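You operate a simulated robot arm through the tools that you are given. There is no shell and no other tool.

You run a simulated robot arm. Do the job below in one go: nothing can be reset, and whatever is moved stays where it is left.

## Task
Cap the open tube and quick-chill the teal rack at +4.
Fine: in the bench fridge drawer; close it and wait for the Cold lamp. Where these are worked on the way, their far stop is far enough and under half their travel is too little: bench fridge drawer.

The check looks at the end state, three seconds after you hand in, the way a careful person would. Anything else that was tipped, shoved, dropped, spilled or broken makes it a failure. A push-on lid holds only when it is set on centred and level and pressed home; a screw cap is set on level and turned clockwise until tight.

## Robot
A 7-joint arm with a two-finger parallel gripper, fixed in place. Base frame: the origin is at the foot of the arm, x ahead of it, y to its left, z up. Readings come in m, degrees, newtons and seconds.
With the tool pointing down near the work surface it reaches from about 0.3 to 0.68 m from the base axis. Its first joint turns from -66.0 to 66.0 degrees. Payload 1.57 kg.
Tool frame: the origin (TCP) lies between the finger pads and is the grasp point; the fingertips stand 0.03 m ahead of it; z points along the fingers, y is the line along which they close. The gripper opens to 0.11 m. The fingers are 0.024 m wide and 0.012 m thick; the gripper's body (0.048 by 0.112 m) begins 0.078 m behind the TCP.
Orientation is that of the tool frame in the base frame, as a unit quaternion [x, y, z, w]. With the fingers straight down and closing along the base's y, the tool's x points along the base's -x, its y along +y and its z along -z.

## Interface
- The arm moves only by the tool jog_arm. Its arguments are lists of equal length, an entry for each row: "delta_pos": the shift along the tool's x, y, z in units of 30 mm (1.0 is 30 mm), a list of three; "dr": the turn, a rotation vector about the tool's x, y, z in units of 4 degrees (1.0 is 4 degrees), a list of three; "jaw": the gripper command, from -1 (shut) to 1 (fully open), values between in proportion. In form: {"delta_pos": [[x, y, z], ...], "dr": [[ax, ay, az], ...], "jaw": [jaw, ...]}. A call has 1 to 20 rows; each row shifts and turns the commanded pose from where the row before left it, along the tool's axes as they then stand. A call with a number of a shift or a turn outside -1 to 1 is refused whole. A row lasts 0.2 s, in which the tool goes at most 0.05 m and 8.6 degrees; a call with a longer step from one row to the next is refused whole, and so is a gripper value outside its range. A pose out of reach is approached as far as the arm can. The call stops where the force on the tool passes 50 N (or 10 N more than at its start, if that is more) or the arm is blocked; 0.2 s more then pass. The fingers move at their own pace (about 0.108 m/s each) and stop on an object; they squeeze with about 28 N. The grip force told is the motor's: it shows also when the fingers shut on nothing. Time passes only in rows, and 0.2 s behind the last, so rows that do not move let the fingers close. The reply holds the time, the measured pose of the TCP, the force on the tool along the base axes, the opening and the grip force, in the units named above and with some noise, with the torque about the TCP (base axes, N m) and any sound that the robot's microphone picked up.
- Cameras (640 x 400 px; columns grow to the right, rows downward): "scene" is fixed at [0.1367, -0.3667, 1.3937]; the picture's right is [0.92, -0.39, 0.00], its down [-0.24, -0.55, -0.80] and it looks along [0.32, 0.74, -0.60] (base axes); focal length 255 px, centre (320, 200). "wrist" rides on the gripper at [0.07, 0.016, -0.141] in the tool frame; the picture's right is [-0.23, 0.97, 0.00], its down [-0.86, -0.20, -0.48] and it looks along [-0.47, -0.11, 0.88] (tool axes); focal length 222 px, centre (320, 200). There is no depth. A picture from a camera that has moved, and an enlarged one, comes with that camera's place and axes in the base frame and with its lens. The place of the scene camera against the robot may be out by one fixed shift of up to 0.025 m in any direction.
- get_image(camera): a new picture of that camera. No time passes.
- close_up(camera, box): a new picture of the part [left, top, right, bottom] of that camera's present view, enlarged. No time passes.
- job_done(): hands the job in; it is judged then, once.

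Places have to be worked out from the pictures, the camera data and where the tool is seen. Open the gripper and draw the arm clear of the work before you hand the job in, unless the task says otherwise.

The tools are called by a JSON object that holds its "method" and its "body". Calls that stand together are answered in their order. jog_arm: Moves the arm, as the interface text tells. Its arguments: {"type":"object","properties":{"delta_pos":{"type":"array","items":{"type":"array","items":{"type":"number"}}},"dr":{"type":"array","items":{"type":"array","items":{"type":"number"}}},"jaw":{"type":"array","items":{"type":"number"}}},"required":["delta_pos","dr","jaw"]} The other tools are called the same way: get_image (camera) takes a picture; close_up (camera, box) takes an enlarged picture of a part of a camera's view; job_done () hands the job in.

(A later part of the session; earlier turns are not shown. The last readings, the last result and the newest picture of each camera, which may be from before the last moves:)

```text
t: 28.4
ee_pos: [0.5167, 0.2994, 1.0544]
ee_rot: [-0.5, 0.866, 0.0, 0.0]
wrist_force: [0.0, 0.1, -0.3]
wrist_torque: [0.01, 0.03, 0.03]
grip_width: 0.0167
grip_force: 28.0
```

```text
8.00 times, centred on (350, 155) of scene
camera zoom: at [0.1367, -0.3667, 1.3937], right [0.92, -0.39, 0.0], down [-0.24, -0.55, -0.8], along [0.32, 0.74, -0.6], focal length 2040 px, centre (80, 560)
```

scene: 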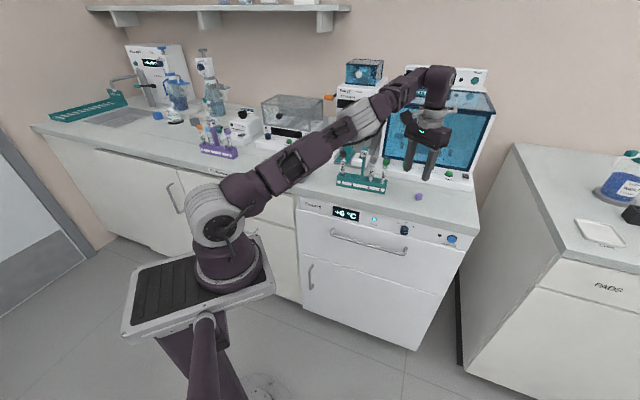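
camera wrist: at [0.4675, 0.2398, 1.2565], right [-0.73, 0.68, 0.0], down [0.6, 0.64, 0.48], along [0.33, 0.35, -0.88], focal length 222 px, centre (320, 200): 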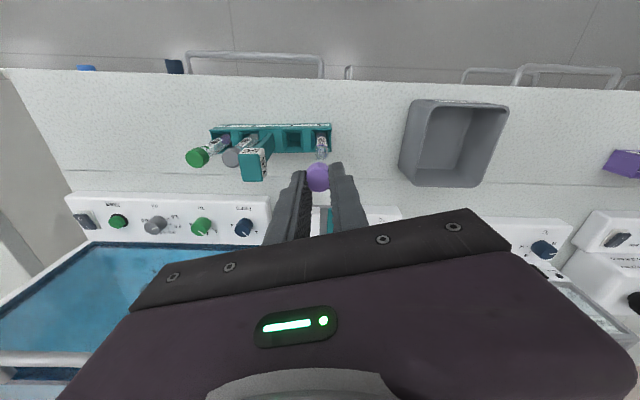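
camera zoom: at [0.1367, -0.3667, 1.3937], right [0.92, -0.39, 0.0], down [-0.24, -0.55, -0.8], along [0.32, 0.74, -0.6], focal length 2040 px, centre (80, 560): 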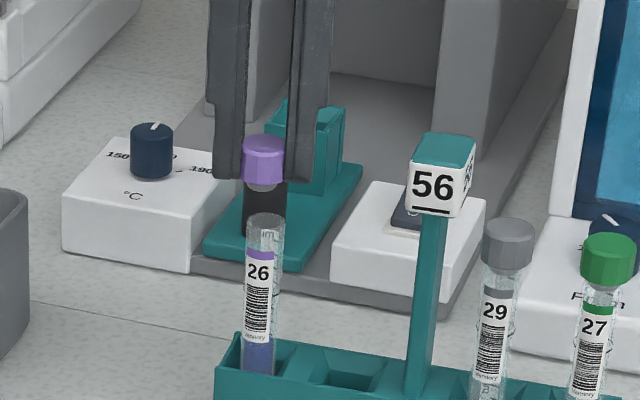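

The cap hangs nearly over the mouth: the views suggest about 2.5 mm correction in +x. I'll correct, go down 12 mm, and re-check.

{"method": "jog_arm", "body": {"delta_pos": [[-0.042, -0.072, 0], [0, 0, 0.2], [0, 0, 0.2], [0, 0, 0]], "dr": [[0, 0, 0], [0, 0, 0], [0, 0, 0], [0, 0, 0]], "jaw": [-1, -1, -1, -1]}}

{"method": "close_up", "body": {"camera": "wrist", "box": [280, 120, 360, 184]}}

{"method": "close_up", "body": {"camera": "scene", "box": [330, 135, 370, 175]}}

```text
t: 29.4
ee_pos: [0.519, 0.2994, 1.0435]
ee_rot: [-0.5, 0.866, 0.0, 0.0]
wrist_force: [-0.4, -0.6, 0.5]
wrist_torque: [-0.01, -0.04, 0.0]
grip_width: 0.0166
grip_force: 28.3
```

```text
6.25 times, centred on (320, 152) of wrist
camera zoom: at [0.4708, 0.2477, 1.1853], right [-0.73, 0.68, 0.0], down [0.6, 0.64, 0.48], along [0.33, 0.35, -0.88], focal length 1388 px, centre (320, 500)
```

zoom: 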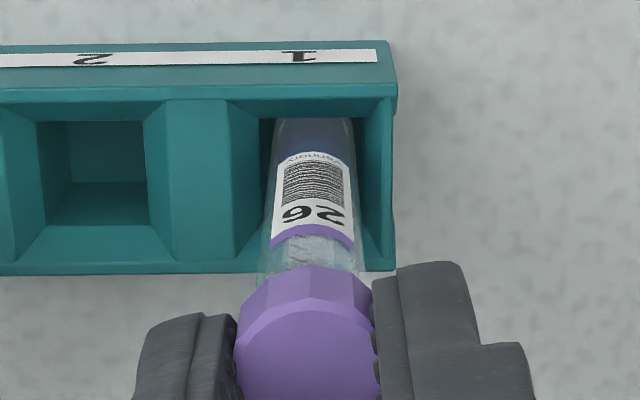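

```text
10.00 times, centred on (350, 155) of scene
camera zoom: at [0.1367, -0.3667, 1.3937], right [0.92, -0.39, 0.0], down [-0.24, -0.55, -0.8], along [0.32, 0.74, -0.6], focal length 2550 px, centre (20, 650)
```

zoom: 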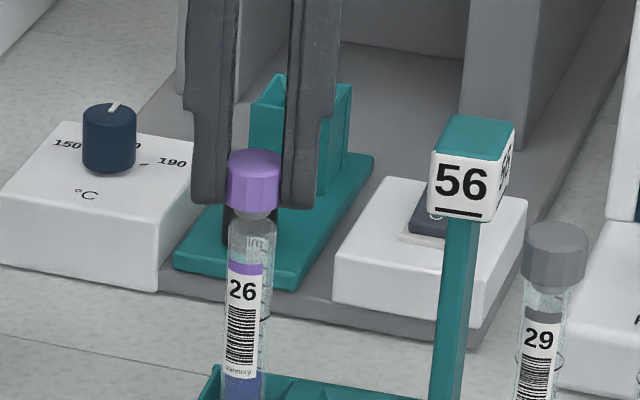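

Alignment is within about a millimetre. I'll make a tiny correction and go down slowly, watching the force for first contact.

{"method": "jog_arm", "body": {"delta_pos": [[-0.037, 0.01, 0.05], [0, 0, 0.05], [0, 0, 0.05], [0, 0, 0.05], [0, 0, 0.05], [0, 0, 0]], "dr": [[0, 0, 0], [0, 0, 0], [0, 0, 0], [0, 0, 0], [0, 0, 0], [0, 0, 0]], "jaw": [-1, -1, -1, -1, -1, -1]}}

{"method": "close_up", "body": {"camera": "wrist", "box": [280, 120, 360, 184]}}

{"method": "close_up", "body": {"camera": "scene", "box": [330, 135, 370, 175]}}

```text
t: 30.8
ee_pos: [0.5201, 0.3012, 1.0358]
ee_rot: [-0.499, 0.866, -0.001, 0.0]
wrist_force: [-0.2, -1.0, -0.3]
wrist_torque: [-0.02, 0.02, -0.01]
grip_width: 0.017
grip_force: 28.1
```

```text
6.25 times, centred on (320, 152) of wrist
camera zoom: at [0.4714, 0.2497, 1.1782], right [-0.73, 0.68, 0.0], down [0.6, 0.64, 0.48], along [0.33, 0.35, -0.88], focal length 1388 px, centre (320, 500)
```

zoom: 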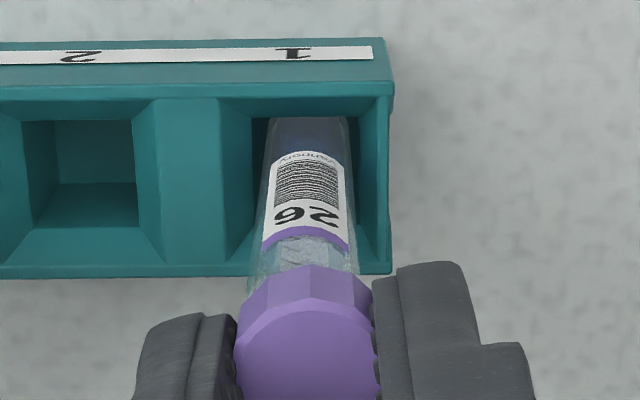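

```text
10.00 times, centred on (350, 155) of scene
camera zoom: at [0.1367, -0.3667, 1.3937], right [0.92, -0.39, 0.0], down [-0.24, -0.55, -0.8], along [0.32, 0.74, -0.6], focal length 2550 px, centre (20, 650)
```

zoom: 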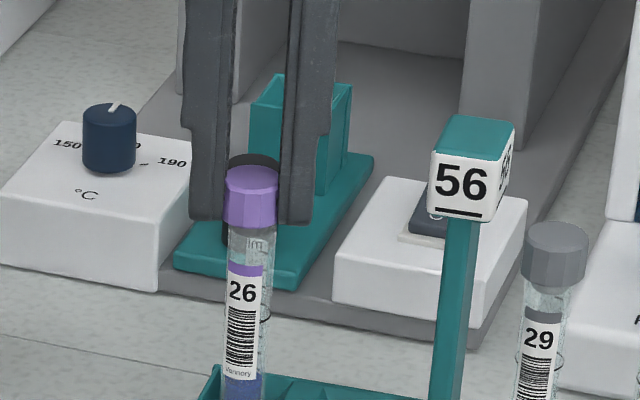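

The cap and tube are concentric within a millimetre and the rim is just under the cap. I'll shift about 0.9 mm and keep descending in small steps until contact.

{"method": "jog_arm", "body": {"delta_pos": [[-0.01, -0.03, 0.03], [0, 0, 0.05], [0, 0, 0.05], [0, 0, 0.05], [0, 0, 0.05], [0, 0, 0]], "dr": [[0, 0, 0], [0, 0, 0], [0, 0, 0], [0, 0, 0], [0, 0, 0], [0, 0, 0]], "jaw": [-1, -1, -1, -1, -1, -1]}}

{"method": "close_up", "body": {"camera": "wrist", "box": [280, 120, 360, 184]}}

{"method": "close_up", "body": {"camera": "scene", "box": [330, 135, 370, 175]}}

```text
t: 32.2
ee_pos: [0.5227, 0.2999, 1.0321]
ee_rot: [-0.5, 0.866, 0.0, 0.003]
wrist_force: [-1.2, -0.4, 37.4]
wrist_torque: [-0.17, 0.03, 0.01]
grip_width: 0.0169
grip_force: 28.1
```

```text
6.25 times, centred on (320, 152) of wrist
camera zoom: at [0.4715, 0.2486, 1.1731], right [-0.73, 0.68, 0.0], down [0.6, 0.64, 0.48], along [0.33, 0.35, -0.88], focal length 1388 px, centre (320, 500)
```

zoom: 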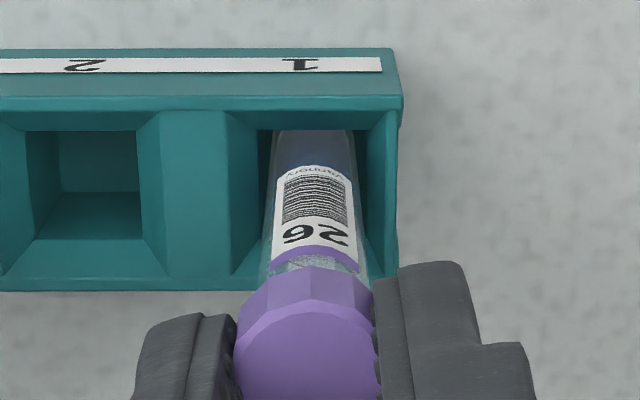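

```text
10.00 times, centred on (350, 155) of scene
camera zoom: at [0.1361, -0.3671, 1.3937], right [0.92, -0.39, 0.0], down [-0.23, -0.55, -0.8], along [0.32, 0.74, -0.6], focal length 2550 px, centre (20, 650)
```

zoom: 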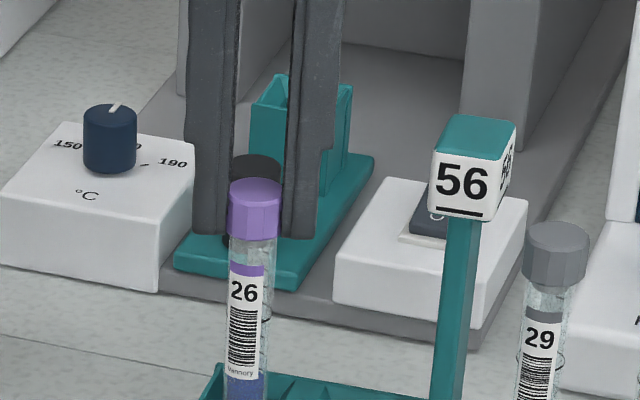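

Contact: 37 N at TCP z≈1.032, with the cap level and centred and no slip in the fingers. I'll press a little more to see whether it snaps on.

{"method": "jog_arm", "body": {"delta_pos": [[0, 0, 0.03], [0, 0, 0.02], [0, 0, 0]], "dr": [[0, 0, 0], [0, 0, 0], [0, 0, 0]], "jaw": [-1, -1, -1]}}

{"method": "close_up", "body": {"camera": "scene", "box": [330, 135, 370, 175]}}

```text
t: 33.0
ee_pos: [0.5226, 0.3005, 1.0287]
ee_rot: [-0.5, 0.866, 0.0, 0.001]
wrist_force: [0.2, 0.6, 35.3]
wrist_torque: [-0.07, 0.02, -0.01]
grip_width: 0.017
grip_force: 28.2
```

```text
10.00 times, centred on (350, 155) of scene
camera zoom: at [0.1361, -0.367, 1.3937], right [0.92, -0.39, 0.0], down [-0.23, -0.55, -0.8], along [0.32, 0.74, -0.6], focal length 2550 px, centre (20, 650)
```

zoom: 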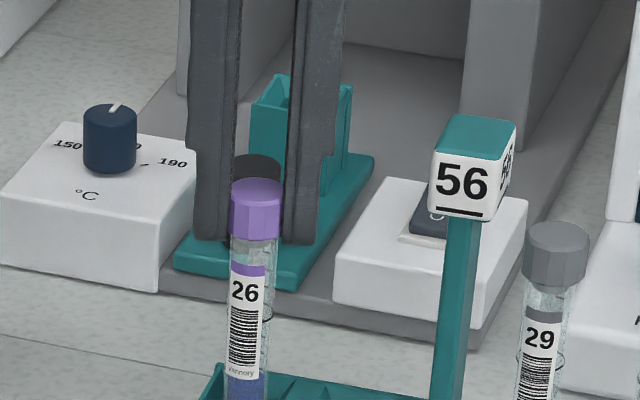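

Under 35 N the cap did not go down; the fingers slid about 3 mm along it. So it is either a screw cap or needs more force from above. I'll ease the pressure and try a gentle clockwise turn, watching torque and height.

{"method": "jog_arm", "body": {"delta_pos": [[0, 0, -0.07], [0, 0, 0], [0, 0, 0], [0, 0, 0], [0, 0, 0], [0, 0, 0], [0, 0, 0], [0, 0, 0], [0, 0, 0], [0, 0, 0]], "dr": [[0, 0, 0], [0, 0, 1], [0, 0, 1], [0, 0, 1], [0, 0, 1], [0, 0, 1], [0, 0, 1], [0, 0, 1], [0, 0, 1], [0, 0, 0]], "jaw": [-1, -1, -1, -1, -1, -1, -1, -1, -1, -1]}}

{"method": "close_up", "body": {"camera": "scene", "box": [330, 135, 370, 175]}}

{"method": "close_up", "body": {"camera": "wrist", "box": [280, 120, 360, 184]}}

```text
t: 35.2
ee_pos: [0.5199, 0.3015, 1.0297]
ee_rot: [-0.241, 0.971, 0.0, 0.001]
wrist_force: [1.2, -0.8, 0.2]
wrist_torque: [-0.07, -0.01, 0.0]
grip_width: 0.0168
grip_force: 27.7
```

```text
10.00 times, centred on (350, 155) of scene
camera zoom: at [0.1367, -0.3667, 1.3937], right [0.92, -0.39, 0.0], down [-0.24, -0.55, -0.8], along [0.32, 0.74, -0.6], focal length 2550 px, centre (20, 650)
```

zoom: 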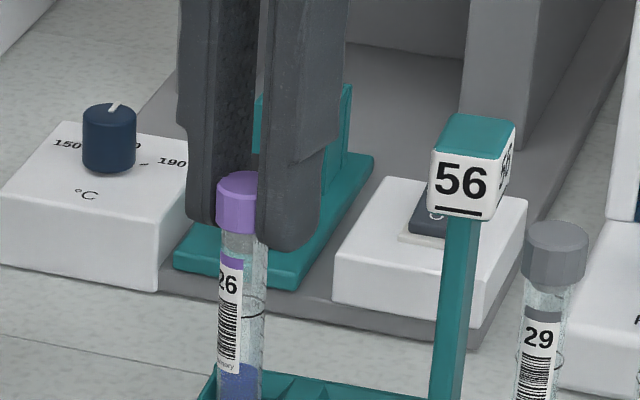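

```text
6.25 times, centred on (320, 152) of wrist
camera zoom: at [0.4516, 0.2839, 1.1724], right [-0.26, 0.97, 0.0], down [0.85, 0.22, 0.48], along [0.46, 0.12, -0.88], focal length 1388 px, centre (320, 500)
```

zoom: 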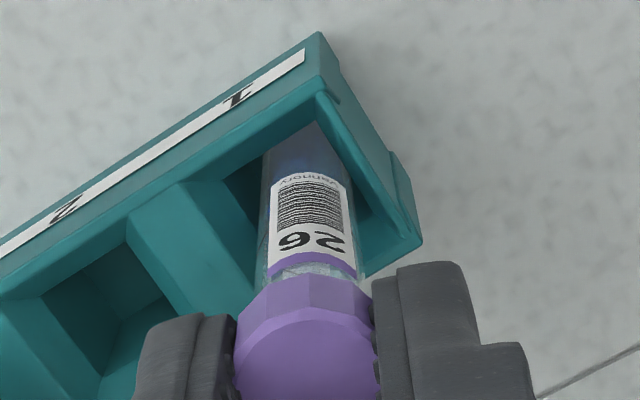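

The tube turned together with the cap with no torque, so the two are joined, and the cap height matches the neighbours. To confirm, I'll lift 6 mm and see whether the tube comes along.

{"method": "jog_arm", "body": {"delta_pos": [[0, 0, -0.1], [0, 0, -0.1], [0, 0, 0]], "dr": [[0, 0, 0], [0, 0, 0], [0, 0, 0]], "jaw": [-1, -1, -1]}}

{"method": "close_up", "body": {"camera": "scene", "box": [330, 135, 370, 175]}}

{"method": "close_up", "body": {"camera": "scene", "box": [340, 145, 400, 195]}}

```text
t: 36.0
ee_pos: [0.5215, 0.3015, 1.0354]
ee_rot: [-0.243, 0.97, 0.0, 0.0]
wrist_force: [0.3, 0.5, -1.3]
wrist_torque: [0.01, 0.0, 0.02]
grip_width: 0.0166
grip_force: 27.7
```

```text
10.00 times, centred on (350, 155) of scene
camera zoom: at [0.1367, -0.3667, 1.3937], right [0.92, -0.39, 0.0], down [-0.24, -0.55, -0.8], along [0.32, 0.74, -0.6], focal length 2550 px, centre (20, 650)
```

zoom: 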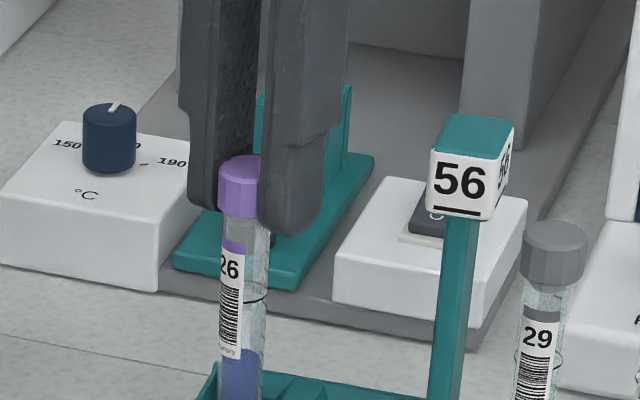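

```text
8.00 times, centred on (370, 170) of scene
camera zoom: at [0.1367, -0.3667, 1.3937], right [0.92, -0.39, 0.0], down [-0.24, -0.55, -0.8], along [0.32, 0.74, -0.6], focal length 2040 px, centre (-80, 440)
```

zoom: 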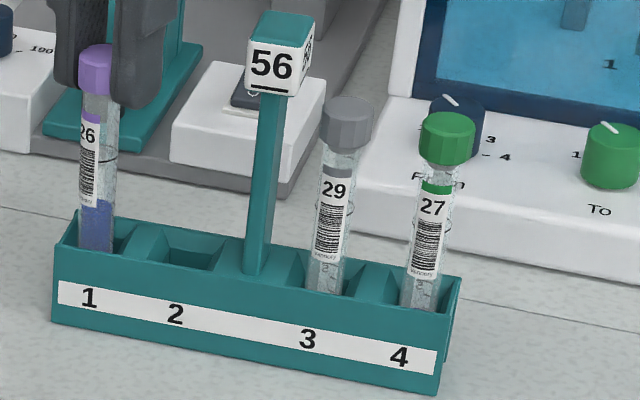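

The tube rises with the cap, and the cap-to-band gap matches tubes 27 and 29, so the cap is on. I'll lower the tube back into its slot and release.

{"method": "jog_arm", "body": {"delta_pos": [[0, 0, 0.1], [0, 0, 0.12], [0, 0, 0], [0, 0, 0], [0, 0, 0], [0, 0, -0.5], [0, 0, -0.7], [0, 0, 0]], "dr": [[0, 0, 0], [0, 0, 0], [0, 0, 0], [0, 0, 0], [0, 0, 0], [0, 0, 0], [0, 0, 0], [0, 0, 0]], "jaw": [-1, -1, -1, -0.5, -0.3, -0.3, -0.3, -0.3]}}

{"method": "close_up", "body": {"camera": "scene", "box": [340, 145, 400, 195]}}

{"method": "close_up", "body": {"camera": "wrist", "box": [220, 80, 420, 230]}}

```text
t: 37.8
ee_pos: [0.5202, 0.301, 1.065]
ee_rot: [-0.242, 0.97, 0.001, 0.0]
wrist_force: [-0.7, 1.7, -0.6]
wrist_torque: [-0.01, -0.03, 0.01]
grip_width: 0.0386
grip_force: 0.0
```

```text
8.00 times, centred on (370, 170) of scene
camera zoom: at [0.1367, -0.3667, 1.3937], right [0.92, -0.39, 0.0], down [-0.24, -0.55, -0.8], along [0.32, 0.74, -0.6], focal length 2040 px, centre (-80, 440)
```

zoom: 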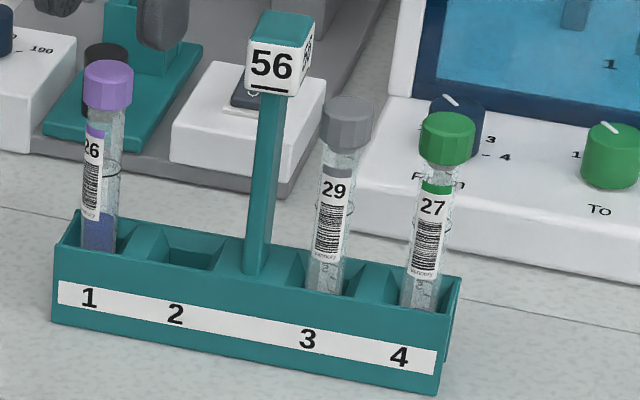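

```text
2.67 times, centred on (320, 155) of wrist
camera zoom: at [0.4514, 0.2832, 1.208], right [-0.26, 0.97, 0.0], down [0.85, 0.23, 0.48], along [0.46, 0.12, -0.88], focal length 592 px, centre (320, 320)
```

zoom: 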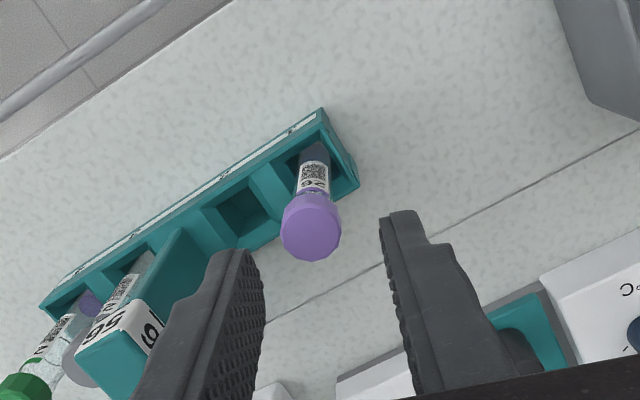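

The cap sits level on the tube. To make sure it is fully home, I'll close the empty fingers above it and press straight down on its centre with moderate force.

{"method": "jog_arm", "body": {"delta_pos": [[0.03, -0.06, 0], [0, 0, 0], [0, 0, 0], [0, 0, 0.3], [0, 0, 0.3], [0, 0, 0.1], [0, 0, 0.07], [0, 0, 0.07], [0, 0, 0.07], [0, 0, 0]], "dr": [[0, 0, 0], [0, 0, 0], [0, 0, 0], [0, 0, 0], [0, 0, 0], [0, 0, 0], [0, 0, 0], [0, 0, 0], [0, 0, 0], [0, 0, 0]], "jaw": [-1, -1, -1, -1, -1, -1, -1, -1, -1, -1]}}

{"method": "close_up", "body": {"camera": "scene", "box": [340, 145, 400, 195]}}

```text
t: 39.4
ee_pos: [0.5229, 0.2994, 1.0477]
ee_rot: [-0.242, 0.97, 0.002, 0.007]
wrist_force: [-1.1, -0.4, 16.0]
wrist_torque: [-0.07, 0.13, 0.0]
grip_width: 0.0001
grip_force: 20.9
stopped in row 7: the force on the tool passed its limit at 55 N (the readings are from after the stop); the commanded pose is now the measured one
```

```text
8.00 times, centred on (370, 170) of scene
camera zoom: at [0.1364, -0.3669, 1.3937], right [0.92, -0.39, 0.0], down [-0.24, -0.55, -0.8], along [0.32, 0.74, -0.6], focal length 2040 px, centre (-80, 440)
```

zoom: 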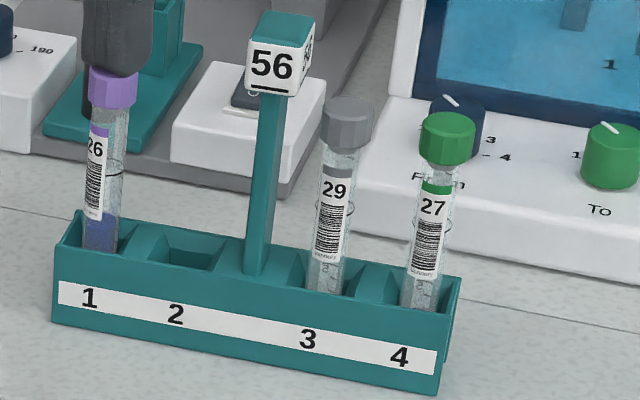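

Pressed with 55 N, no further travel, and the cap stayed level, so it is home. I'll raise clear and move back in front of the bench.

{"method": "jog_arm", "body": {"delta_pos": [[0, 0, -1], [0, 0, -1], [0, 0, -1], [0.5, 0, -0.6], [0, 0, 0]], "dr": [[0, 0, 0], [0, 0, 0], [0, 0, 0], [0, 0, 0], [0, 0, 0]], "jaw": [-1, -1, -1, -1, -1]}}

{"method": "close_up", "body": {"camera": "scene", "box": [340, 145, 400, 195]}}

{"method": "get_image", "body": {"camera": "wrist"}}

{"method": "close_up", "body": {"camera": "scene", "box": [370, 205, 470, 265]}}

```text
t: 40.6
ee_pos: [0.5099, 0.2908, 1.1551]
ee_rot: [-0.242, 0.97, 0.003, 0.006]
wrist_force: [-0.5, 0.4, 0.5]
wrist_torque: [0.02, -0.01, 0.01]
grip_width: 0.0001
grip_force: 21.3
```

```text
8.00 times, centred on (370, 170) of scene
camera zoom: at [0.1367, -0.3667, 1.3937], right [0.92, -0.39, 0.0], down [-0.24, -0.55, -0.8], along [0.32, 0.74, -0.6], focal length 2040 px, centre (-80, 440)
```

zoom: 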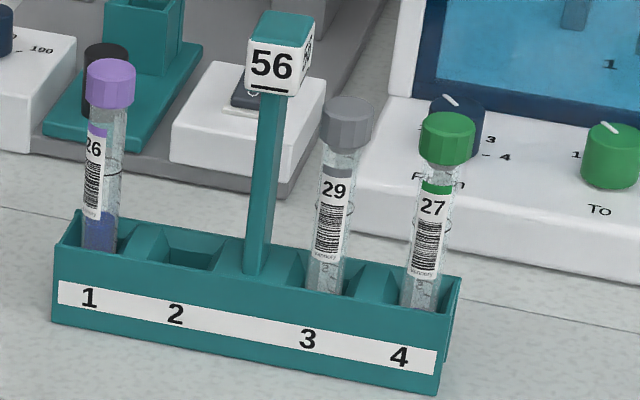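

```text
taken
camera wrist: at [0.4382, 0.2734, 1.297], right [-0.26, 0.97, 0.0], down [0.84, 0.22, 0.49], along [0.47, 0.13, -0.87], focal length 222 px, centre (320, 200)
```

wrist: 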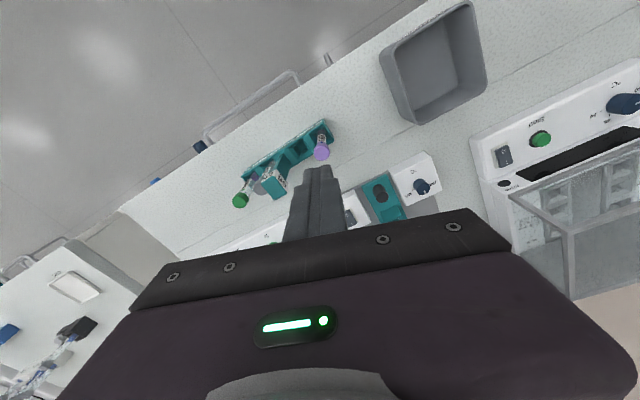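

```text
6.40 times, centred on (420, 235) of scene
camera zoom: at [0.1367, -0.3667, 1.3937], right [0.92, -0.39, 0.0], down [-0.24, -0.55, -0.8], along [0.32, 0.74, -0.6], focal length 1632 px, centre (-320, -24)
```

zoom: 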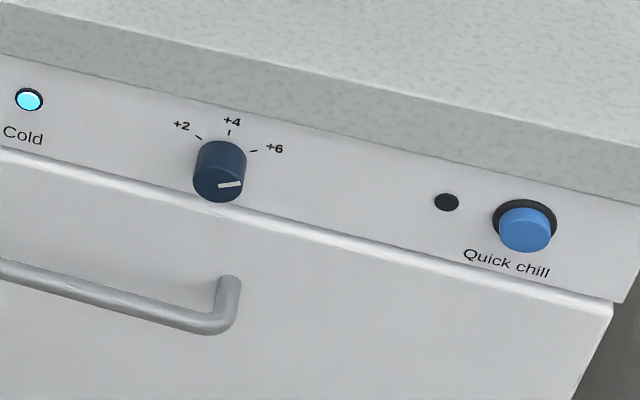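

Tube 26 is capped like its neighbours. Next I need a good view of the fridge panel: dial, Quick chill button and handle. I'll move in front of the bench and turn the yaw to 45°.

{"method": "jog_arm", "body": {"delta_pos": [[0.647, -0.877, 0], [0.647, -0.877, 0], [0.647, -0.877, 0], [0.647, -0.877, 0], [0.647, -0.877, 0], [0.647, -0.877, 0], [0.647, -0.877, 0], [0.647, -0.877, 0], [0.647, -0.877, 0], [0, 0, 0], [0, 0, 0], [0, 0, 0], [0, 0, 0], [0, 0, 0], [0, 0, 0]], "dr": [[0, 0, 0], [0, 0, 0], [0, 0, 0], [0, 0, 0], [0, 0, 0], [0, 0, 0], [0, 0, 0], [0, 0, 0], [0, 0, 0], [0, 0, -1], [0, 0, -1], [0, 0, -1], [0, 0, -1], [0, 0, -0.25], [0, 0, 0]], "jaw": [-1, -1, -1, -1, -1, -1, -1, -1, -1, -1, -1, -1, -1, -1, -1]}}

{"method": "get_image", "body": {"camera": "wrist"}}

```text
t: 43.8
ee_pos: [0.4662, 0.0003, 1.1522]
ee_rot: [-0.382, 0.924, 0.001, 0.006]
wrist_force: [-0.6, 0.4, -1.0]
wrist_torque: [-0.06, -0.02, 0.01]
grip_width: 0.0
grip_force: 21.9
```

```text
taken
camera wrist: at [0.4038, -0.0375, 1.2932], right [-0.53, 0.85, 0.0], down [0.74, 0.46, 0.49], along [0.41, 0.26, -0.87], focal length 222 px, centre (320, 200)
```

wrist: 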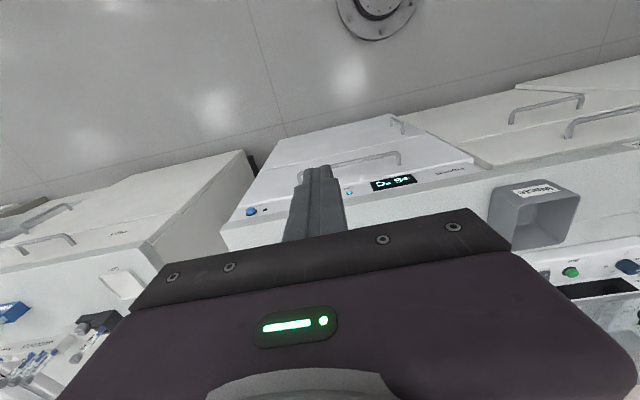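

Now I'll tilt the fingers 45° outward, so the camera looks at the fridge front, and lower in front of the bench.

{"method": "jog_arm", "body": {"delta_pos": [[0, 0, 0], [0, 0, 0], [0, 0, 0], [0, 0, 0], [0, 0, 0], [0, 0, 0], [0, 0, 0], [0, 0, 0], [0, 0, 0], [0, 0, 0], [0, 0, 0], [0.6, 0, 0.6], [0.6, 0, 0.6], [0.6, 0, 0.6], [0.6, 0, 0.6], [0.6, 0, 0.6], [0.6, 0, 0.6], [0.6, 0, 0.6], [0, 0, 0]], "dr": [[0, -1, 0], [0, -1, 0], [0, -1, 0], [0, -1, 0], [0, -1, 0], [0, -1, 0], [0, -1, 0], [0, -1, 0], [0, -1, 0], [0, -1, 0], [0, -1, 0], [0, 0, 0], [0, 0, 0], [0, 0, 0], [0, 0, 0], [0, 0, 0], [0, 0, 0], [0, 0, 0], [0, 0, 0]], "jaw": [-1, -1, -1, -1, -1, -1, -1, -1, -1, -1, -1, -1, -1, -1, -1, -1, -1, -1, -1]}}

{"method": "get_image", "body": {"camera": "wrist"}}

{"method": "get_image", "body": {"camera": "scene"}}

```text
t: 47.8
ee_pos: [0.4645, 0.0007, 0.9725]
ee_rot: [-0.354, 0.855, 0.144, 0.351]
wrist_force: [0.1, 0.0, -0.2]
wrist_torque: [0.0, -0.05, 0.02]
grip_width: 0.0
grip_force: 21.7
```

```text
taken
camera wrist: at [0.3482, -0.0924, 1.0263], right [-0.57, 0.8, 0.16], down [0.33, 0.05, 0.94], along [0.75, 0.59, -0.3], focal length 222 px, centre (320, 200)
```

wrist: 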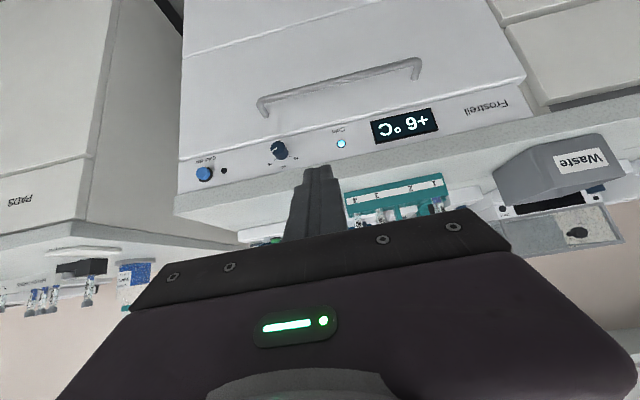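

```text
taken
```

scene: 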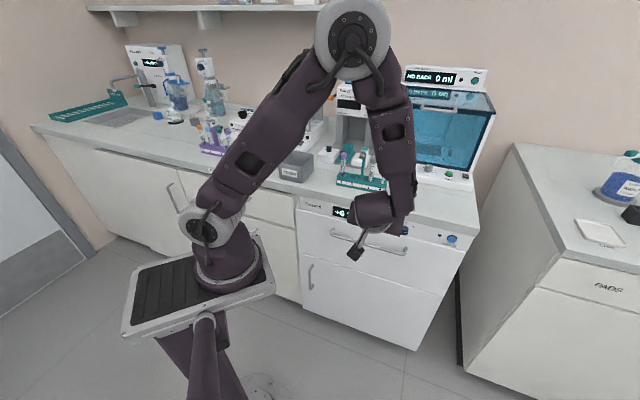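

This is a good frontal view, though upside down. I'll enlarge the panel area for measurement.

{"method": "close_up", "body": {"camera": "wrist", "box": [170, 40, 450, 215]}}

{"method": "close_up", "body": {"camera": "wrist", "box": [180, 120, 310, 201]}}

```text
2.29 times, centred on (310, 128) of wrist
camera zoom: at [0.3482, -0.0924, 1.0263], right [-0.57, 0.8, 0.16], down [0.33, 0.05, 0.94], along [0.75, 0.59, -0.3], focal length 508 px, centre (343, 366)
```

zoom: 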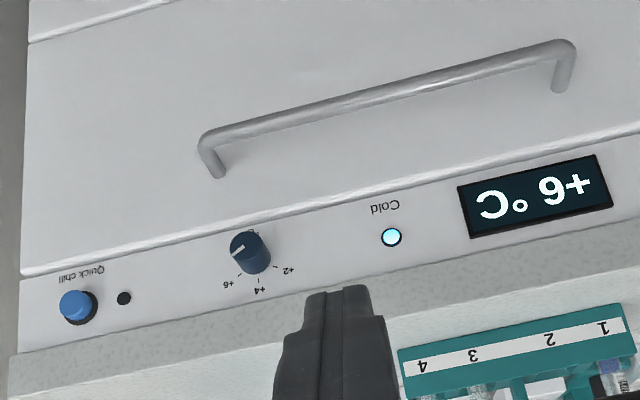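

```text
4.92 times, centred on (245, 160) of wrist
camera zoom: at [0.3482, -0.0924, 1.0263], right [-0.57, 0.8, 0.16], down [0.33, 0.05, 0.94], along [0.75, 0.59, -0.3], focal length 1094 px, centre (689, 394)
```

zoom: 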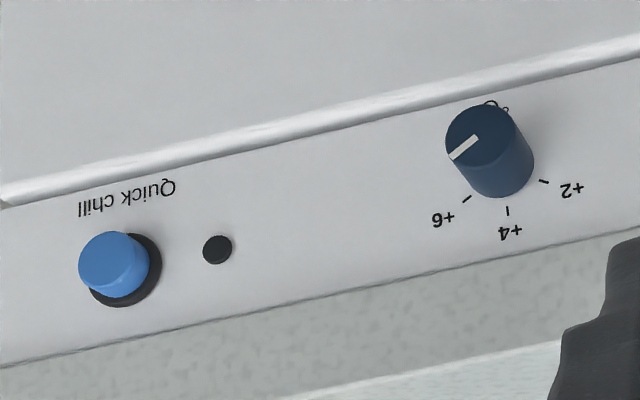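

Measurements: the dial centre is at u≈0.397 along the bench, z≈0.838, with its face at n≈0.477 (n is distance towards the bench). The handle bar is at z≈0.757, n≈0.465, u 0.166–0.414. I'll bring the tool fully horizontal, facing the panel, to turn the dial.

{"method": "jog_arm", "body": {"delta_pos": [[0, 0, 0], [0, 0, 0], [0, 0, 0], [0, 0, 0], [0, 0, 0], [0, 0, 0], [0, 0, 0], [0, 0, 0], [0, 0, 0], [0, 0, 0], [0, 0, 0], [0, 0, 0], [0, 0, 0]], "dr": [[0, -1, 0], [0, -1, 0], [0, -1, 0], [0, -1, 0], [0, -1, 0], [0, -1, 0], [0, -1, 0], [0, -1, 0], [0, -1, 0], [0, -1, 0], [0, -1, 0], [0, -0.4, 0], [0, 0, 0]], "jaw": [-0.1, -0.1, -0.1, -0.1, -0.1, -0.1, -0.1, -0.1, -0.1, -0.1, -0.1, -0.1, -0.1]}}

{"method": "get_image", "body": {"camera": "wrist"}}

{"method": "get_image", "body": {"camera": "scene"}}

```text
t: 50.6
ee_pos: [0.5081, -0.0106, 0.9748]
ee_rot: [-0.247, 0.683, 0.275, 0.63]
wrist_force: [0.5, 0.3, -0.1]
wrist_torque: [0.01, -0.01, -0.01]
grip_width: 0.0495
grip_force: 0.1
out of reach, approached as far as the arm can: row 4, 5, 8, 9, 10, 11, 12
```

```text
taken
camera wrist: at [0.3889, -0.0948, 0.916], right [-0.65, 0.71, 0.29], down [-0.14, -0.48, 0.87], along [0.75, 0.52, 0.41], focal length 222 px, centre (320, 200)
```

wrist: 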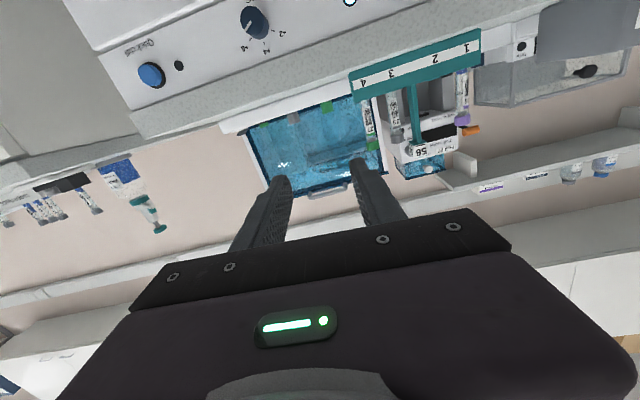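

```text
taken
```

scene: 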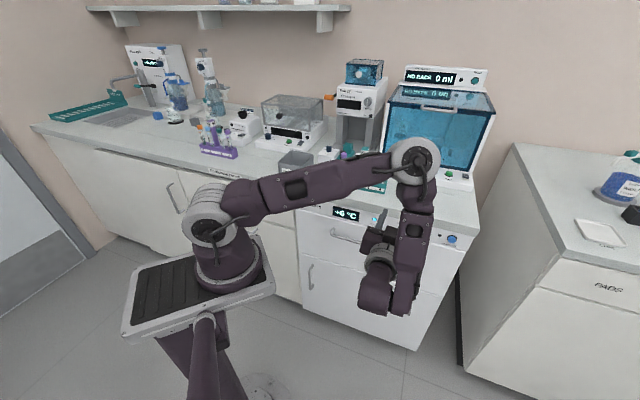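

The tool got nearly horizontal, about 3° short at this spot. I'll move towards the dial with the fingers open while correcting the small angle errors.

{"method": "jog_arm", "body": {"delta_pos": [[0.88, -0.25, 0.2], [0.88, -0.25, 0.2], [0.88, -0.25, 0.2], [0.88, -0.25, 0.2], [0.88, -0.25, 0.2], [0, 0, 0]], "dr": [[0, 0, 0], [0, 0, 0], [0, 0, 0], [-0.2, -0.4, -0.46], [-0.19, -0.39, -0.46], [0, 0, 0]], "jaw": [-0.1, -0.1, -0.1, -0.1, -0.1, -0.1]}}

{"method": "get_image", "body": {"camera": "wrist"}}

{"method": "get_image", "body": {"camera": "scene"}}

```text
t: 52.0
ee_pos: [0.5474, -0.0151, 0.84]
ee_rot: [-0.27, 0.652, 0.269, 0.655]
wrist_force: [-0.7, -0.1, -0.3]
wrist_torque: [-0.02, -0.01, 0.01]
grip_width: 0.0494
grip_force: 0.1
```

```text
taken
camera wrist: at [0.4357, -0.1023, 0.7703], right [-0.69, 0.69, 0.23], down [-0.2, -0.48, 0.85], along [0.7, 0.54, 0.47], focal length 222 px, centre (320, 200)
```

wrist: 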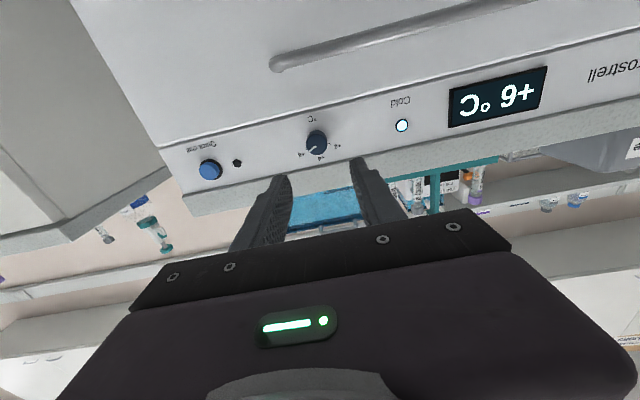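

```text
taken
```

scene: 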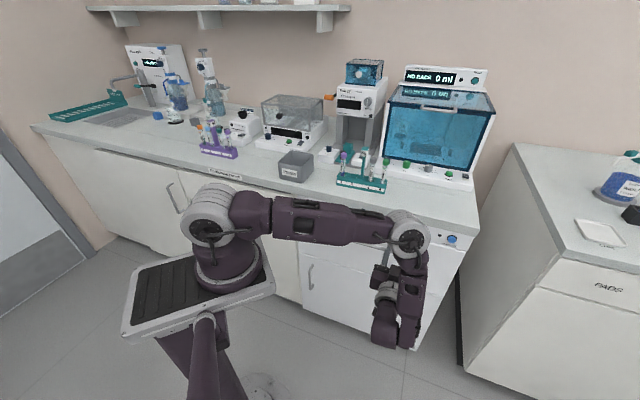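

The tool is now exactly horizontal, facing the panel. I'll enlarge to line up with the dial.

{"method": "close_up", "body": {"camera": "wrist", "box": [260, 90, 380, 180]}}

{"method": "close_up", "body": {"camera": "wrist", "box": [160, 40, 460, 220]}}

```text
4.44 times, centred on (320, 135) of wrist
camera zoom: at [0.4357, -0.1023, 0.7703], right [-0.69, 0.69, 0.23], down [-0.2, -0.48, 0.85], along [0.7, 0.54, 0.47], focal length 987 px, centre (320, 489)
```

zoom: 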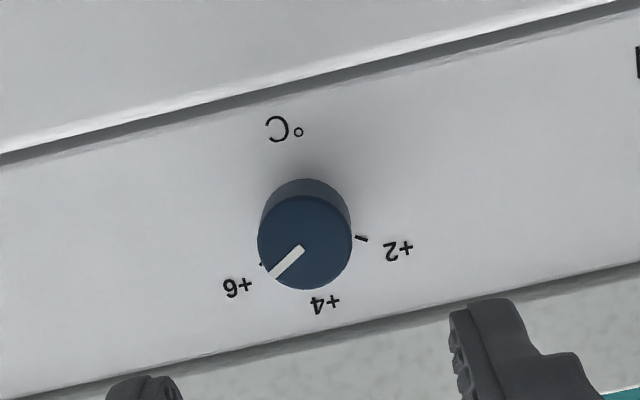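

```text
2.13 times, centred on (310, 130) of wrist
camera zoom: at [0.4357, -0.1023, 0.7703], right [-0.69, 0.69, 0.23], down [-0.2, -0.48, 0.85], along [0.7, 0.54, 0.47], focal length 474 px, centre (341, 349)
```

zoom: 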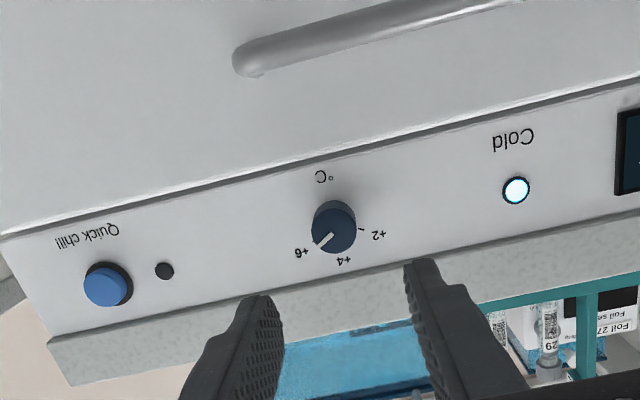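

The dial axis is at u≈0.399, z≈0.8335. I'll line up the open fingers and advance until the fingertips are just in front of the dial face.

{"method": "jog_arm", "body": {"delta_pos": [[0.22, -0.05, 0], [0, 0, 0.9], [0, 0, 0.9], [0, 0, 0]], "dr": [[0, 0, 0], [0, 0, 0], [0, 0, 0], [0, 0, 0]], "jaw": [-0.1, -0.1, -0.1, -0.1]}}

{"method": "close_up", "body": {"camera": "wrist", "box": [220, 80, 420, 230]}}

{"method": "close_up", "body": {"camera": "scene", "box": [350, 200, 470, 300]}}

```text
t: 53.0
ee_pos: [0.5876, 0.0227, 0.8338]
ee_rot: [-0.27, 0.653, 0.27, 0.655]
wrist_force: [0.3, -0.3, -1.5]
wrist_torque: [0.02, 0.0, 0.01]
grip_width: 0.0497
grip_force: 0.0
```

```text
2.67 times, centred on (320, 155) of wrist
camera zoom: at [0.4756, -0.065, 0.7654], right [-0.69, 0.69, 0.23], down [-0.2, -0.48, 0.85], along [0.7, 0.54, 0.47], focal length 592 px, centre (320, 320)
```

zoom: 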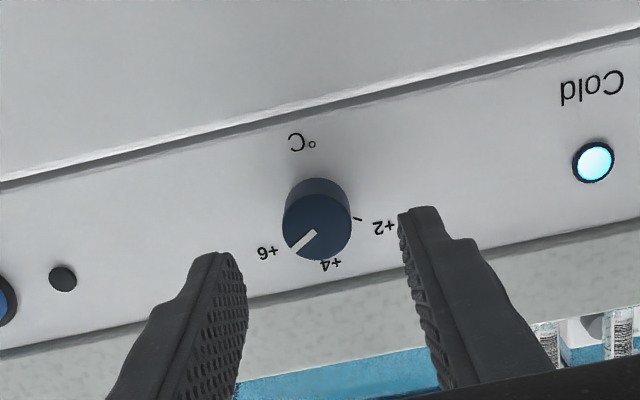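

```text
4.00 times, centred on (410, 250) of scene
camera zoom: at [0.1367, -0.3667, 1.3937], right [0.92, -0.39, 0.0], down [-0.24, -0.55, -0.8], along [0.32, 0.74, -0.6], focal length 1020 px, centre (-40, 0)
```

zoom: 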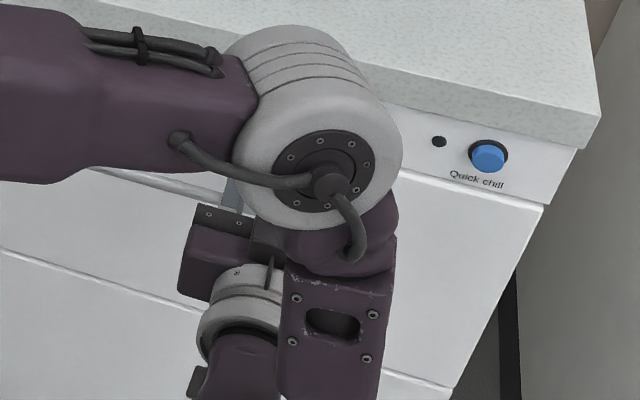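

Aligned; I'll advance 27 mm so the fingertips go past the sides of the dial, then close on it.

{"method": "jog_arm", "body": {"delta_pos": [[0, 0, 0.3], [0, 0, 0.3], [0, 0, 0.3], [0, 0, 0], [0, 0, 0]], "dr": [[0, 0, 0], [0, 0, 0], [0, 0, 0], [0, 0, 0], [0, 0, 0]], "jaw": [-0.1, -0.1, -0.1, -0.1, -0.1]}}

{"method": "close_up", "body": {"camera": "wrist", "box": [220, 80, 420, 230]}}

```text
t: 54.2
ee_pos: [0.6047, 0.0396, 0.8369]
ee_rot: [-0.27, 0.652, 0.269, 0.655]
wrist_force: [0.0, -0.2, -0.5]
wrist_torque: [0.01, 0.01, -0.02]
grip_width: 0.0494
grip_force: 0.1
```

```text
2.67 times, centred on (320, 155) of wrist
camera zoom: at [0.4945, -0.0468, 0.7673], right [-0.69, 0.69, 0.23], down [-0.2, -0.48, 0.85], along [0.7, 0.54, 0.47], focal length 592 px, centre (320, 320)
```

zoom: 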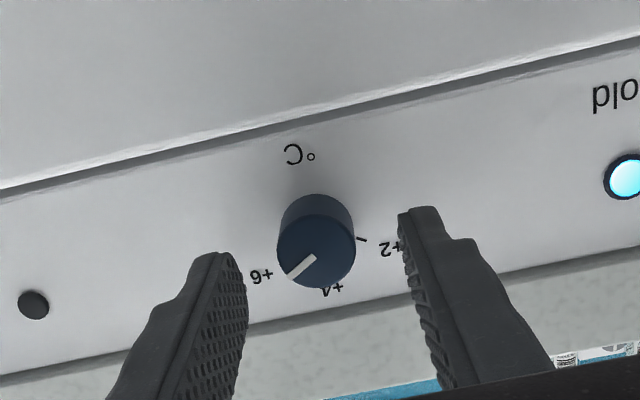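

By projection the dial face is just at the fingertip plane, so I'll advance 12 mm more and then close on the dial.

{"method": "jog_arm", "body": {"delta_pos": [[0.05, 0, 0.2], [0, 0, 0.2], [0, 0, 0], [0, 0, 0], [0, 0, 0], [0, 0, 0]], "dr": [[0, 0, 0], [0, 0, 0], [0, 0, 0], [0, 0, 0], [0, 0, 0], [0, 0, 0]], "jaw": [-0.1, -0.1, -0.1, -0.6, -1, -1]}}

{"method": "close_up", "body": {"camera": "wrist", "box": [220, 80, 420, 230]}}

```text
t: 55.6
ee_pos: [0.6139, 0.0495, 0.8345]
ee_rot: [-0.269, 0.653, 0.268, 0.655]
wrist_force: [8.8, -2.9, -1.9]
wrist_torque: [-0.05, 0.03, 0.22]
grip_width: 0.0235
grip_force: 35.3
```

```text
2.67 times, centred on (320, 155) of wrist
camera zoom: at [0.5029, -0.0383, 0.7646], right [-0.69, 0.69, 0.22], down [-0.2, -0.48, 0.85], along [0.7, 0.54, 0.47], focal length 592 px, centre (320, 320)
```

zoom: 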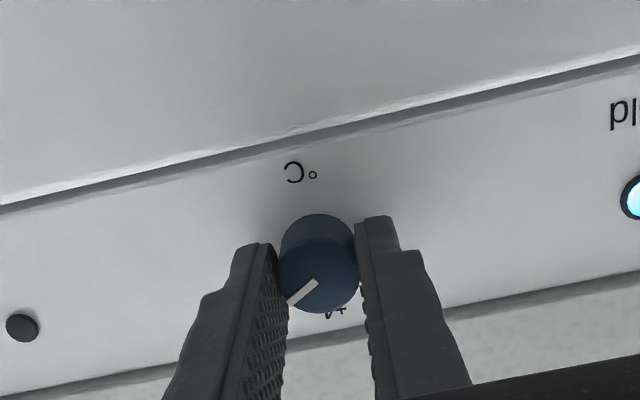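

The dial is gripped (23.5 mm). I'll turn it anticlockwise as seen from the front, from +6 toward +4, and check the display.

{"method": "jog_arm", "body": {"delta_pos": [[0, 0, 0], [0, 0, 0], [0, 0, 0], [0, 0, 0], [0, 0, 0], [0, 0, 0], [0, 0, 0], [0, 0, 0], [0, 0, 0], [0, 0, 0], [0, 0, 0]], "dr": [[0, 0, -1], [0, 0, -1], [0, 0, -1], [0, 0, -1], [0, 0, -1], [0, 0, -1], [0, 0, -1], [0, 0, -1], [0, 0, -1], [0, 0, -1], [0, 0, 0]], "jaw": [-1, -1, -1, -1, -1, -1, -1, -1, -1, -1, -1]}}

{"method": "get_image", "body": {"camera": "wrist"}}

{"method": "close_up", "body": {"camera": "wrist", "box": [220, 80, 420, 230]}}

{"method": "close_up", "body": {"camera": "scene", "box": [290, 190, 470, 300]}}

```text
t: 57.3
ee_pos: [0.6214, 0.0492, 0.8265]
ee_rot: [-0.43, 0.564, 0.099, 0.698]
wrist_force: [-18.7, -4.2, 5.7]
wrist_torque: [0.75, -0.9, -0.24]
grip_width: 0.0232
grip_force: 35.8
out of reach, approached as far as the arm can: row 7, 8
stopped in row 8: the force on the tool passed its limit at 62 N (the readings are from after the stop); the commanded pose is now the measured one
```

```text
taken
camera wrist: at [0.5348, -0.064, 0.7596], right [-0.69, 0.67, -0.28], down [-0.51, -0.17, 0.85], along [0.52, 0.72, 0.46], focal length 222 px, centre (320, 200)
```

wrist: 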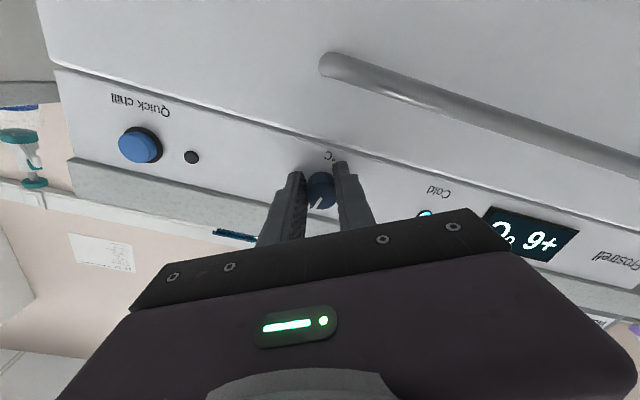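

```text
2.67 times, centred on (320, 155) of wrist
camera zoom: at [0.5348, -0.064, 0.7596], right [-0.69, 0.67, -0.28], down [-0.51, -0.17, 0.85], along [0.52, 0.72, 0.46], focal length 592 px, centre (320, 320)
```

zoom: 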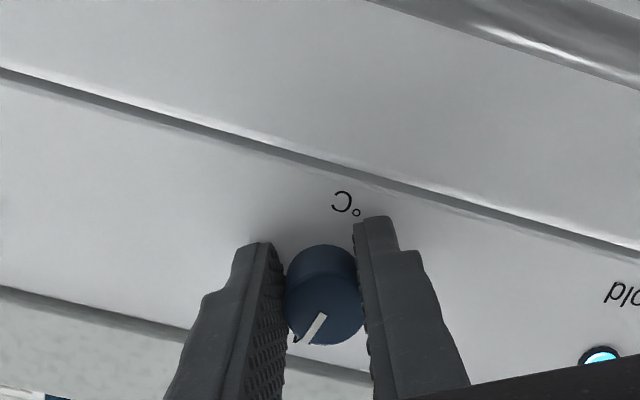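

```text
3.56 times, centred on (380, 245) of scene
camera zoom: at [0.1361, -0.3669, 1.3937], right [0.92, -0.39, 0.0], down [-0.23, -0.55, -0.8], along [0.32, 0.74, -0.6], focal length 907 px, centre (107, 40)
```

zoom: 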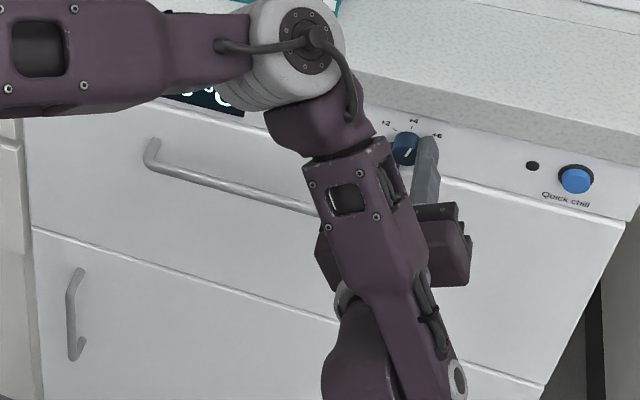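

The dial turned about 28° before the arm hit a joint limit. I'll open, back straight out, re-centre, and roll the wrist the other way for a second turn.

{"method": "jog_arm", "body": {"delta_pos": [[0, 0, 0], [0, 0, 0], [0, 0, -0.5], [0, 0, -0.5], [0, 0, 0]], "dr": [[0, 0, 0], [0, 0, 0], [0, 0, 0], [0, 0, 0], [0, 0, 0]], "jaw": [-0.5, 0, 0, 0, 0]}}

{"method": "close_up", "body": {"camera": "wrist", "box": [220, 80, 420, 230]}}

```text
t: 58.4
ee_pos: [0.6216, 0.0348, 0.8254]
ee_rot: [-0.43, 0.557, 0.106, 0.703]
wrist_force: [-0.2, -0.3, 0.3]
wrist_torque: [0.0, 0.02, -0.01]
grip_width: 0.0549
grip_force: 0.0
out of reach, approached as far as the arm can: row 3, 4
stopped in row 5: the force on the tool passed its limit at 54 N (the readings are from after the stop); the commanded pose is now the measured one
```

```text
2.67 times, centred on (320, 155) of wrist
camera zoom: at [0.5377, -0.0795, 0.7559], right [-0.69, 0.67, -0.27], down [-0.51, -0.18, 0.84], along [0.51, 0.72, 0.47], focal length 592 px, centre (320, 320)
```

zoom: 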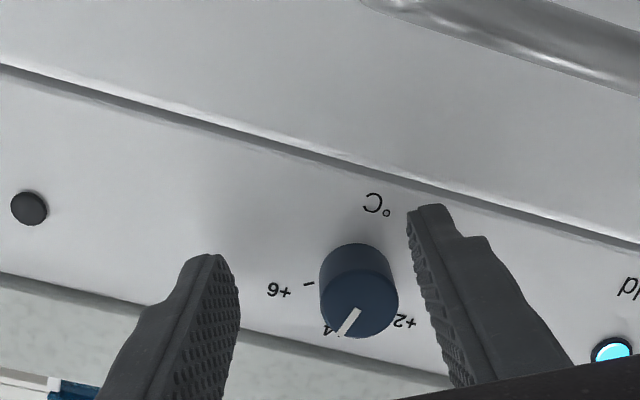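

I'll check the display and the pointer now before moving further.

{"method": "get_image", "body": {"camera": "wrist"}}

{"method": "close_up", "body": {"camera": "scene", "box": [300, 190, 460, 300]}}

```text
taken
camera wrist: at [0.5377, -0.0795, 0.7559], right [-0.69, 0.67, -0.27], down [-0.51, -0.18, 0.84], along [0.51, 0.72, 0.47], focal length 222 px, centre (320, 200)
```

wrist: 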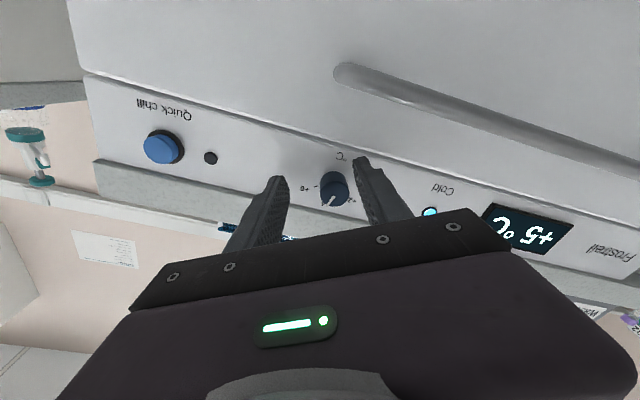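

```text
3.64 times, centred on (380, 245) of scene
camera zoom: at [0.1367, -0.3667, 1.3937], right [0.92, -0.39, 0.0], down [-0.24, -0.55, -0.8], along [0.32, 0.74, -0.6], focal length 927 px, centre (102, 36)
```

zoom: 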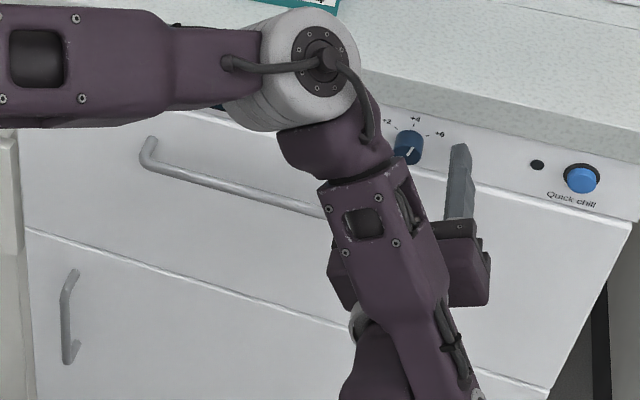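

The display already reads +5 while the temperature follows the dial, and the pointer still has about 28° to go. I'll open wider, re-centre on the dial and roll back to neutral.

{"method": "jog_arm", "body": {"delta_pos": [[0, 0, 0], [-0.25, 0.17, 0], [-0.25, 0.17, 0], [0, 0, 0], [0, 0, 0], [0, 0, 0], [0, 0, 0], [0, 0, 0], [0, 0, 0], [0, 0, 0]], "dr": [[0, 0, 0], [0, 0, 0.5], [0, 0, 0.5], [0, 0, 1], [0, 0, 1], [0, 0, 1], [0, 0, 1], [0, 0, 1], [0, 0, 1], [0, 0, 0]], "jaw": [0.3, 0.3, 0.3, 0.3, 0.3, 0.3, 0.3, 0.3, 0.3, 0.3]}}

{"method": "get_image", "body": {"camera": "wrist"}}

```text
t: 60.6
ee_pos: [0.6141, 0.0454, 0.8345]
ee_rot: [-0.281, 0.644, 0.272, 0.657]
wrist_force: [0.3, -1.2, 0.4]
wrist_torque: [-0.03, -0.01, 0.0]
grip_width: 0.0712
grip_force: 0.0
out of reach, approached as far as the arm can: row 2
```

```text
taken
camera wrist: at [0.5059, -0.0441, 0.7626], right [-0.71, 0.68, 0.21], down [-0.21, -0.48, 0.85], along [0.68, 0.56, 0.48], focal length 222 px, centre (320, 200)
```

wrist: 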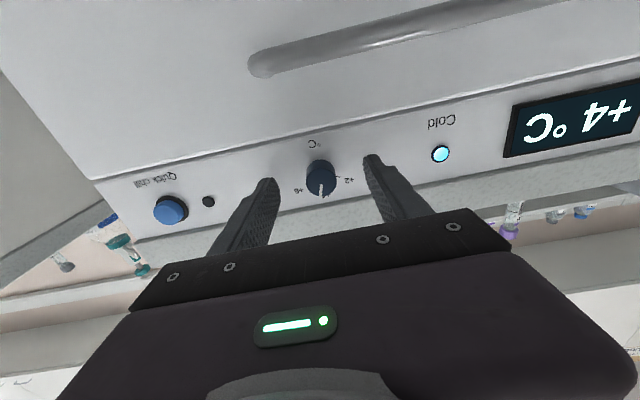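

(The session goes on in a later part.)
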